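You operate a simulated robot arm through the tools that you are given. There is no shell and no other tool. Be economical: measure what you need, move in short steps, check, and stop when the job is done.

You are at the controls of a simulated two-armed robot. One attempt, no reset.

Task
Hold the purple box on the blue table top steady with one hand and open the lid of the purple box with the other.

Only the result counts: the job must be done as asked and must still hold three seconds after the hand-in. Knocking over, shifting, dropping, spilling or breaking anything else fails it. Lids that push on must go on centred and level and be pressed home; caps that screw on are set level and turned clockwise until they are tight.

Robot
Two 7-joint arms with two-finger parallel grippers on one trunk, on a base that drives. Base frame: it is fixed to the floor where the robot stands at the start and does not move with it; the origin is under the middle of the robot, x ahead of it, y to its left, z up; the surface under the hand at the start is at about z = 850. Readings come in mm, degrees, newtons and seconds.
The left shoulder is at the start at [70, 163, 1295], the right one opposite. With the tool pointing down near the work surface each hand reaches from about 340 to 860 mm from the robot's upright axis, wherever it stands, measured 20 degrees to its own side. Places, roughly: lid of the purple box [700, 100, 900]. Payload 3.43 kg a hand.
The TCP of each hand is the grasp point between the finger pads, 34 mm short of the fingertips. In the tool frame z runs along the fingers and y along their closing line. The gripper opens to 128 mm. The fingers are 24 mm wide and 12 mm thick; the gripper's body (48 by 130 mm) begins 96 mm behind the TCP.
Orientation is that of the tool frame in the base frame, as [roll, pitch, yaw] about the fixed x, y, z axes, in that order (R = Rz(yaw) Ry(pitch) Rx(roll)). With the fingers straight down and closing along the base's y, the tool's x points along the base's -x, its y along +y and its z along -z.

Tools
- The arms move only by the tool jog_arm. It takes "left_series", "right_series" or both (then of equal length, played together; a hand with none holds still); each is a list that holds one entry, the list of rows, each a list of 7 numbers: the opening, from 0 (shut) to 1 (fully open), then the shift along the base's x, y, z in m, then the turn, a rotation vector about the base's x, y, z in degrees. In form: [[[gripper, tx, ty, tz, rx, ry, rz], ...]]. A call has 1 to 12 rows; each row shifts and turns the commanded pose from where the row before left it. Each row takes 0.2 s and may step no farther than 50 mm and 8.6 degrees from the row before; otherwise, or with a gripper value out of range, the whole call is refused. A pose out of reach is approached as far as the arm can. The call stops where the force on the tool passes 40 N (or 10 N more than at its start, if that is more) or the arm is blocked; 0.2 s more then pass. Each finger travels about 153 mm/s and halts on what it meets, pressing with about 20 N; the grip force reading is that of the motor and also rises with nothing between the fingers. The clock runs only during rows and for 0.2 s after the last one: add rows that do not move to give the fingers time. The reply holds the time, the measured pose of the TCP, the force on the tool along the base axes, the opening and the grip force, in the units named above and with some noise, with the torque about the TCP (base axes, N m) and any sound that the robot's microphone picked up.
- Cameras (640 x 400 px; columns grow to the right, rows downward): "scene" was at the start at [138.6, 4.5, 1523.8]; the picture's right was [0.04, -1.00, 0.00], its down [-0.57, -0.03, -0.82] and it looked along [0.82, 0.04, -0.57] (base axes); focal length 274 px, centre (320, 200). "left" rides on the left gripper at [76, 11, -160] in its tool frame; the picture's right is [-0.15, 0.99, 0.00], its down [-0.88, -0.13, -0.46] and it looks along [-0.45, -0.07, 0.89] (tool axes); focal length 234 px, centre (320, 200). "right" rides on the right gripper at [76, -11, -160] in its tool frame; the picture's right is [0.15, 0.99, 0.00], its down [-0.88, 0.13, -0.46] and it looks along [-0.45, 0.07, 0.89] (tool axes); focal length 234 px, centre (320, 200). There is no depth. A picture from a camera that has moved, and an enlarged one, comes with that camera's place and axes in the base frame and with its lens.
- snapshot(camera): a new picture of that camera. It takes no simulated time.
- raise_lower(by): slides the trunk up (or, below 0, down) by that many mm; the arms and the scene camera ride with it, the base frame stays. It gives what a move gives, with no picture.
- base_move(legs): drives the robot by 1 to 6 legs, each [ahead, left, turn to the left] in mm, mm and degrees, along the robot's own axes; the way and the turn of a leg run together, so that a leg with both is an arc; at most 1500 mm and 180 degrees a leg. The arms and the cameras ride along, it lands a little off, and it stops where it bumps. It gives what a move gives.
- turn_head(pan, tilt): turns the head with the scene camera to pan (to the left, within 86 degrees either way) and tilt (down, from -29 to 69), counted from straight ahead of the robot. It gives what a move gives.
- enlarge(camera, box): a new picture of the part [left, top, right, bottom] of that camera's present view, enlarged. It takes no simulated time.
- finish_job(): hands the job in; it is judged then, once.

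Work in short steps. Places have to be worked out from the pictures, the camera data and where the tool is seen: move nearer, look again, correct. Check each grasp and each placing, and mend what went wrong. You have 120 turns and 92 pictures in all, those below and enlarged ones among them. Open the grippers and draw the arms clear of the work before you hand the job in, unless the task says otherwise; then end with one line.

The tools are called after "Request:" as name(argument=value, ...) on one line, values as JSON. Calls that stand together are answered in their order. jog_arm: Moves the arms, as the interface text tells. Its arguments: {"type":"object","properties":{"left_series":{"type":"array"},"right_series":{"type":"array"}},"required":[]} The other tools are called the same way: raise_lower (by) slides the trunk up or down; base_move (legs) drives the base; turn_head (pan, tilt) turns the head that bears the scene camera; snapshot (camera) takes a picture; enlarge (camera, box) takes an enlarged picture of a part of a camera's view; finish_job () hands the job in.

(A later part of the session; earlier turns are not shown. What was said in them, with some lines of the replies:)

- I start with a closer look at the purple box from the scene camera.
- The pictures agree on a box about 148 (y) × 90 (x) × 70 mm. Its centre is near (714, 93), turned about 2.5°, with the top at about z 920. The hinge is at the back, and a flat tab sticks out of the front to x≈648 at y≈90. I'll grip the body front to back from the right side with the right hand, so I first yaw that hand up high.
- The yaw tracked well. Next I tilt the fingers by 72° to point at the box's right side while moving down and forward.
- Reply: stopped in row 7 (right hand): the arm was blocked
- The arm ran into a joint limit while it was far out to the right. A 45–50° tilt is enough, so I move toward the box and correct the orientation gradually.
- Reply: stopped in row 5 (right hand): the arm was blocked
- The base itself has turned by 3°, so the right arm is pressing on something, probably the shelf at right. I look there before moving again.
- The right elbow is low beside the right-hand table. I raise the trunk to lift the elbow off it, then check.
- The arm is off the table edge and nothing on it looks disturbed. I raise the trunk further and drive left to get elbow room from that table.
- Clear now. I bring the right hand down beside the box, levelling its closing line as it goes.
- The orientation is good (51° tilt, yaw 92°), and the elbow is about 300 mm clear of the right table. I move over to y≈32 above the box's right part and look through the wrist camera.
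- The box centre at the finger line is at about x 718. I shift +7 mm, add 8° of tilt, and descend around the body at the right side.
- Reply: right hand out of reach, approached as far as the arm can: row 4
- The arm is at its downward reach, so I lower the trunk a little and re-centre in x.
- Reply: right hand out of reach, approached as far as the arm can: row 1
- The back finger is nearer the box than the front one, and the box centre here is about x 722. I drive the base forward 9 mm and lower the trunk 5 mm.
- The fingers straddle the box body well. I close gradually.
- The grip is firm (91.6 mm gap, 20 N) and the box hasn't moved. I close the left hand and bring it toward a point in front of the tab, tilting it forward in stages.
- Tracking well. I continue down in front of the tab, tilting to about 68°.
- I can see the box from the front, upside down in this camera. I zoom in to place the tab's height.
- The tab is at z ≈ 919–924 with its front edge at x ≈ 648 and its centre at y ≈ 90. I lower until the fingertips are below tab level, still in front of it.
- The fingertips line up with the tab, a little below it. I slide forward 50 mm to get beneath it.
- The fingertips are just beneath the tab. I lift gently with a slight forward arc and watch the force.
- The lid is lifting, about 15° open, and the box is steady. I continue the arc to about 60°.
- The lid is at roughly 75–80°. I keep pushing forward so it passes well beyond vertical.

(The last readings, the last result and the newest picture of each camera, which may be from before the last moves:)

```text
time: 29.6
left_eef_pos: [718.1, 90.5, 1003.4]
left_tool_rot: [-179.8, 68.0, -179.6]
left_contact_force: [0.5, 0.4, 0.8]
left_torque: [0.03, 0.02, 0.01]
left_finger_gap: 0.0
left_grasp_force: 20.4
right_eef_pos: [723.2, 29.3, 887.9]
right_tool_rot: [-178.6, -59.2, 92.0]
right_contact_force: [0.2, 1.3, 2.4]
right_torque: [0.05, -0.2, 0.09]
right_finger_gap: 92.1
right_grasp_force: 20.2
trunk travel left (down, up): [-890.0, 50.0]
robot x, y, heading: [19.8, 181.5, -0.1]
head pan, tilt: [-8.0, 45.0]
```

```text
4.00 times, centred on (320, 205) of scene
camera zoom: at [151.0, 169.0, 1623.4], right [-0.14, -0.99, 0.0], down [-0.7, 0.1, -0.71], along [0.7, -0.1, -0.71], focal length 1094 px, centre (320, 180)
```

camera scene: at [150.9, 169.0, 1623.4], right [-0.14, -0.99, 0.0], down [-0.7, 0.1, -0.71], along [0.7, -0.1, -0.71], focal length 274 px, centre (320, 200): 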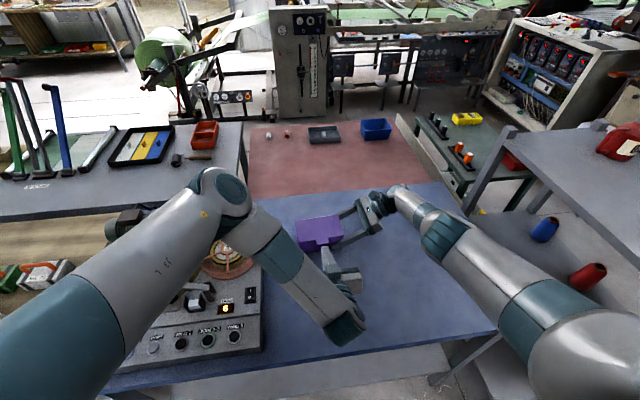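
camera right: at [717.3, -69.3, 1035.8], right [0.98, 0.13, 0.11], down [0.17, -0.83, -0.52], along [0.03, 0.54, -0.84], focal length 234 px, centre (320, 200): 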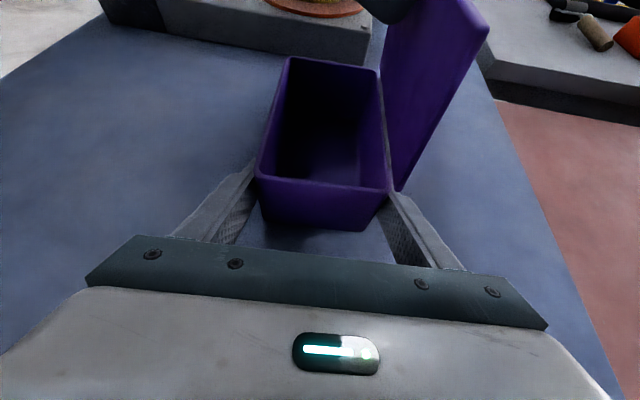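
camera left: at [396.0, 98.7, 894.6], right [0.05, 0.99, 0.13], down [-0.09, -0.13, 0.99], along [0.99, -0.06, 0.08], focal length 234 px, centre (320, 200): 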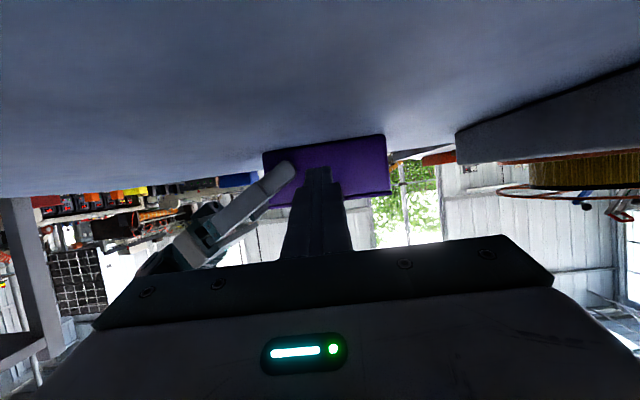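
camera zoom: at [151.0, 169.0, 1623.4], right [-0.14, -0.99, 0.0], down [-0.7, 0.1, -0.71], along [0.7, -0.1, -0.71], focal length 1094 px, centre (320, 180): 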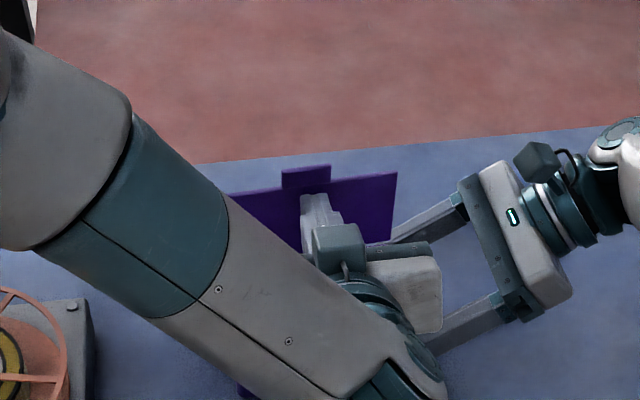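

The lid is past vertical. I push a bit further to find its resting stop.

Request:
jog_arm(left_series=[[[0, 0.01, 0, -0.003, 0, 0, 0], [0, 0.01, 0, -0.003, 0, 0, 0], [0, 0.006, 0, -0.003, 0, 0, 0]]])

Request:
snapshot(camera="right")

```text
time: 30.4
left_eef_pos: [745.5, 90.6, 994.6]
left_tool_rot: [-179.8, 67.9, -179.9]
left_contact_force: [0.2, 0.3, -0.9]
left_torque: [-0.02, 0.02, -0.02]
left_finger_gap: 0.1
left_grasp_force: 20.0
right_eef_pos: [723.0, 30.0, 888.2]
right_tool_rot: [-178.8, -59.3, 92.0]
right_contact_force: [-0.3, 1.4, 2.8]
right_torque: [0.0, -0.2, 0.07]
right_finger_gap: 91.6
right_grasp_force: 20.0
trunk travel left (down, up): [-890.0, 50.0]
robot x, y, heading: [19.8, 180.8, 0.3]
head pan, tilt: [-8.0, 45.0]
```

```text
55 pictures are left
camera right: at [717.3, -69.3, 1035.8], right [0.98, 0.13, 0.11], down [0.17, -0.83, -0.52], along [0.03, 0.54, -0.84], focal length 234 px, centre (320, 200)
```

right: 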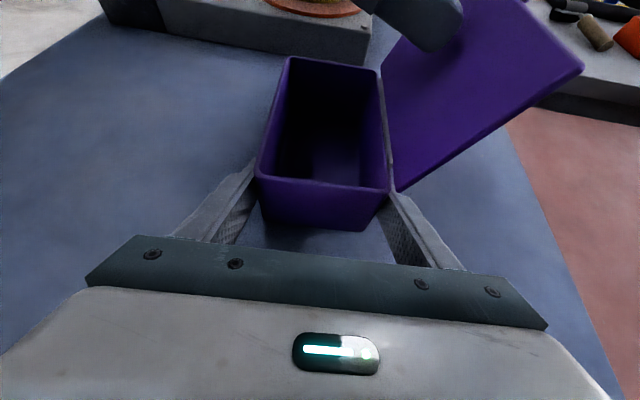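

The lid is open to roughly 120°. I draw the left hand back and up, and check that the lid stays open.

Request:
jog_arm(left_series=[[[0, -0.02, 0, 0.01, 0, 0, 0], [0, -0.03, 0, 0.02, 0, 0, 0], [0, -0.03, 0, 0.025, 0, 0, 0], [0, -0.03, 0, 0.03, 0, 2, 0], [0, -0.03, 0.01, 0.03, 0, 4, 0], [0, -0.02, 0.02, 0.03, 0, 5, 0], [0, -0.01, 0.02, 0.03, 0, 5, 0]]])

Request:
snapshot(camera="right")

Request:
snapshot(camera="scene")

```text
time: 32.0
left_eef_pos: [576.9, 142.4, 1169.5]
left_tool_rot: [-179.8, 51.9, -179.9]
left_contact_force: [-0.1, 0.8, -0.6]
left_torque: [-0.01, 0.03, -0.01]
left_finger_gap: 0.0
left_grasp_force: 19.3
right_eef_pos: [722.0, 29.2, 888.7]
right_tool_rot: [-178.7, -59.1, 92.1]
right_contact_force: [-0.2, -0.8, 2.5]
right_torque: [0.43, -0.17, -0.09]
right_finger_gap: 91.9
right_grasp_force: 19.7
trunk travel left (down, up): [-890.0, 50.0]
robot x, y, heading: [19.8, 175.1, 0.1]
head pan, tilt: [-8.0, 45.0]
```

```text
54 pictures are left
camera right: at [716.9, -68.8, 1036.1], right [0.99, 0.13, 0.11], down [0.17, -0.84, -0.52], along [0.03, 0.53, -0.84], focal length 234 px, centre (320, 200)
```

right: 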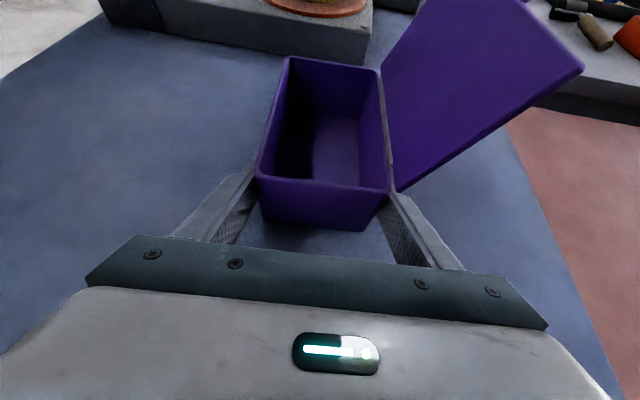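

```text
53 pictures are left
camera scene: at [150.4, 170.7, 1623.4], right [-0.14, -0.99, 0.0], down [-0.7, 0.1, -0.71], along [0.7, -0.1, -0.71], focal length 274 px, centre (320, 200)
```

scene: 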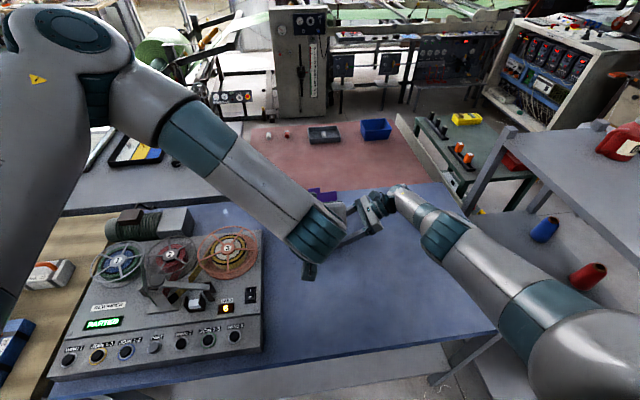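

The lid stays open without support. I release the right hand gently first.

Request:
jog_arm(right_series=[[[0.76, 0, 0, 0, 0, 0, 0], [0.82, 0, 0, 0, 0, 0, 0], [0.88, 0, 0, 0, 0, 0, 0], [0.88, 0, 0, 0, 0, 0, 0]]])

Request:
snapshot(camera="right")

```text
time: 33.0
left_eef_pos: [578.1, 142.6, 1170.1]
left_tool_rot: [180.0, 51.9, -179.8]
left_contact_force: [-0.4, -0.9, -0.2]
left_torque: [0.01, 0.0, 0.01]
left_finger_gap: 0.1
left_grasp_force: 19.8
right_eef_pos: [722.6, 29.0, 890.1]
right_tool_rot: [-178.6, -59.2, 91.9]
right_contact_force: [-0.8, 0.5, -0.6]
right_torque: [0.03, -0.01, 0.02]
right_finger_gap: 112.5
right_grasp_force: 0.0
trunk travel left (down, up): [-890.0, 50.0]
robot x, y, heading: [20.3, 183.0, 0.1]
head pan, tilt: [-8.0, 45.0]
```

```text
52 pictures are left
camera right: at [717.6, -69.4, 1035.5], right [0.99, 0.13, 0.11], down [0.17, -0.83, -0.52], along [0.03, 0.54, -0.84], focal length 234 px, centre (320, 200)
```

right: 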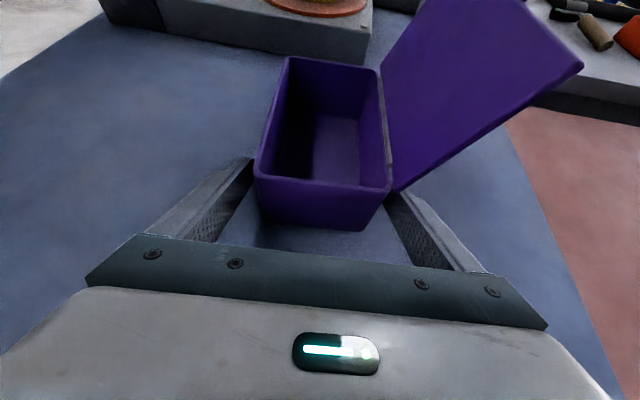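

The box is stable with the fingers open. I withdraw the right hand along its own axis and open the left gripper.

Request:
jog_arm(right_series=[[[0.88, 0, -0.0206, 0.0122, 0, 0, 0], [0.88, 0, -0.0206, 0.0122, 0, 0, 0], [0.88, 0, -0.0206, 0.0122, 0, 0, 0], [0.88, 0, -0.0206, 0.0122, 0, 0, 0], [1, 0, -0.0206, 0.02, 0, 0, 0], [1, 0, -0.01, 0.03, 0, 0, 0]]], left_series=[[[0.3, 0, 0, 0.01, 0, 0, 0], [0.6, 0, 0.02, 0.01, 0, 0, 0], [1, 0, 0.02, 0.01, 0, 0, 0], [1, 0, 0.02, 0.01, 0, 0, 0], [1, 0, 0.02, 0.01, 0, 0, 0], [1, 0, 0.02, 0.01, 0, 0, 0]]])

Request:
snapshot(camera="right")

Request:
snapshot(camera="scene")

```text
time: 34.4
left_eef_pos: [573.2, 241.1, 1231.4]
left_tool_rot: [-179.9, 52.0, -179.8]
left_contact_force: [-0.6, 0.3, -0.2]
left_torque: [0.02, -0.01, 0.0]
left_finger_gap: 127.8
left_grasp_force: 0.1
right_eef_pos: [722.4, -82.4, 986.8]
right_tool_rot: [-178.8, -59.2, 92.2]
right_contact_force: [-0.4, -0.3, -0.3]
right_torque: [-0.01, -0.02, -0.02]
right_finger_gap: 128.0
right_grasp_force: 0.0
trunk travel left (down, up): [-890.0, 50.0]
robot x, y, heading: [19.2, 178.6, 0.0]
head pan, tilt: [-8.0, 45.0]
```

```text
51 pictures are left
camera right: at [716.9, -181.6, 1134.6], right [0.98, 0.13, 0.12], down [0.17, -0.83, -0.52], along [0.03, 0.54, -0.84], focal length 234 px, centre (320, 200)
```

right: 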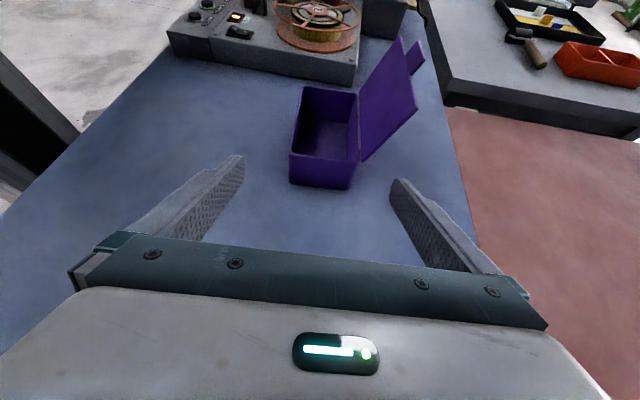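

```text
50 pictures are left
camera scene: at [149.9, 170.1, 1623.5], right [-0.14, -0.99, 0.0], down [-0.7, 0.1, -0.71], along [0.7, -0.1, -0.71], focal length 274 px, centre (320, 200)
```

scene: 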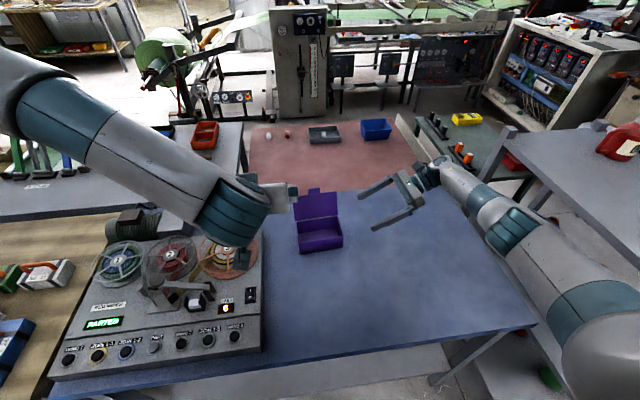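

The lid is standing wide open, the box hasn't moved, and both arms are clear with their grippers open. I hand the job in.

Request:
finish_job()

```text
The job is handed in.
```

The purple box's lid is open to about 120° and stayed open after I let go. The right hand held the box while the left opened it; early on, the right arm pressed on something, probably the right-hand table, but nothing there looked moved.
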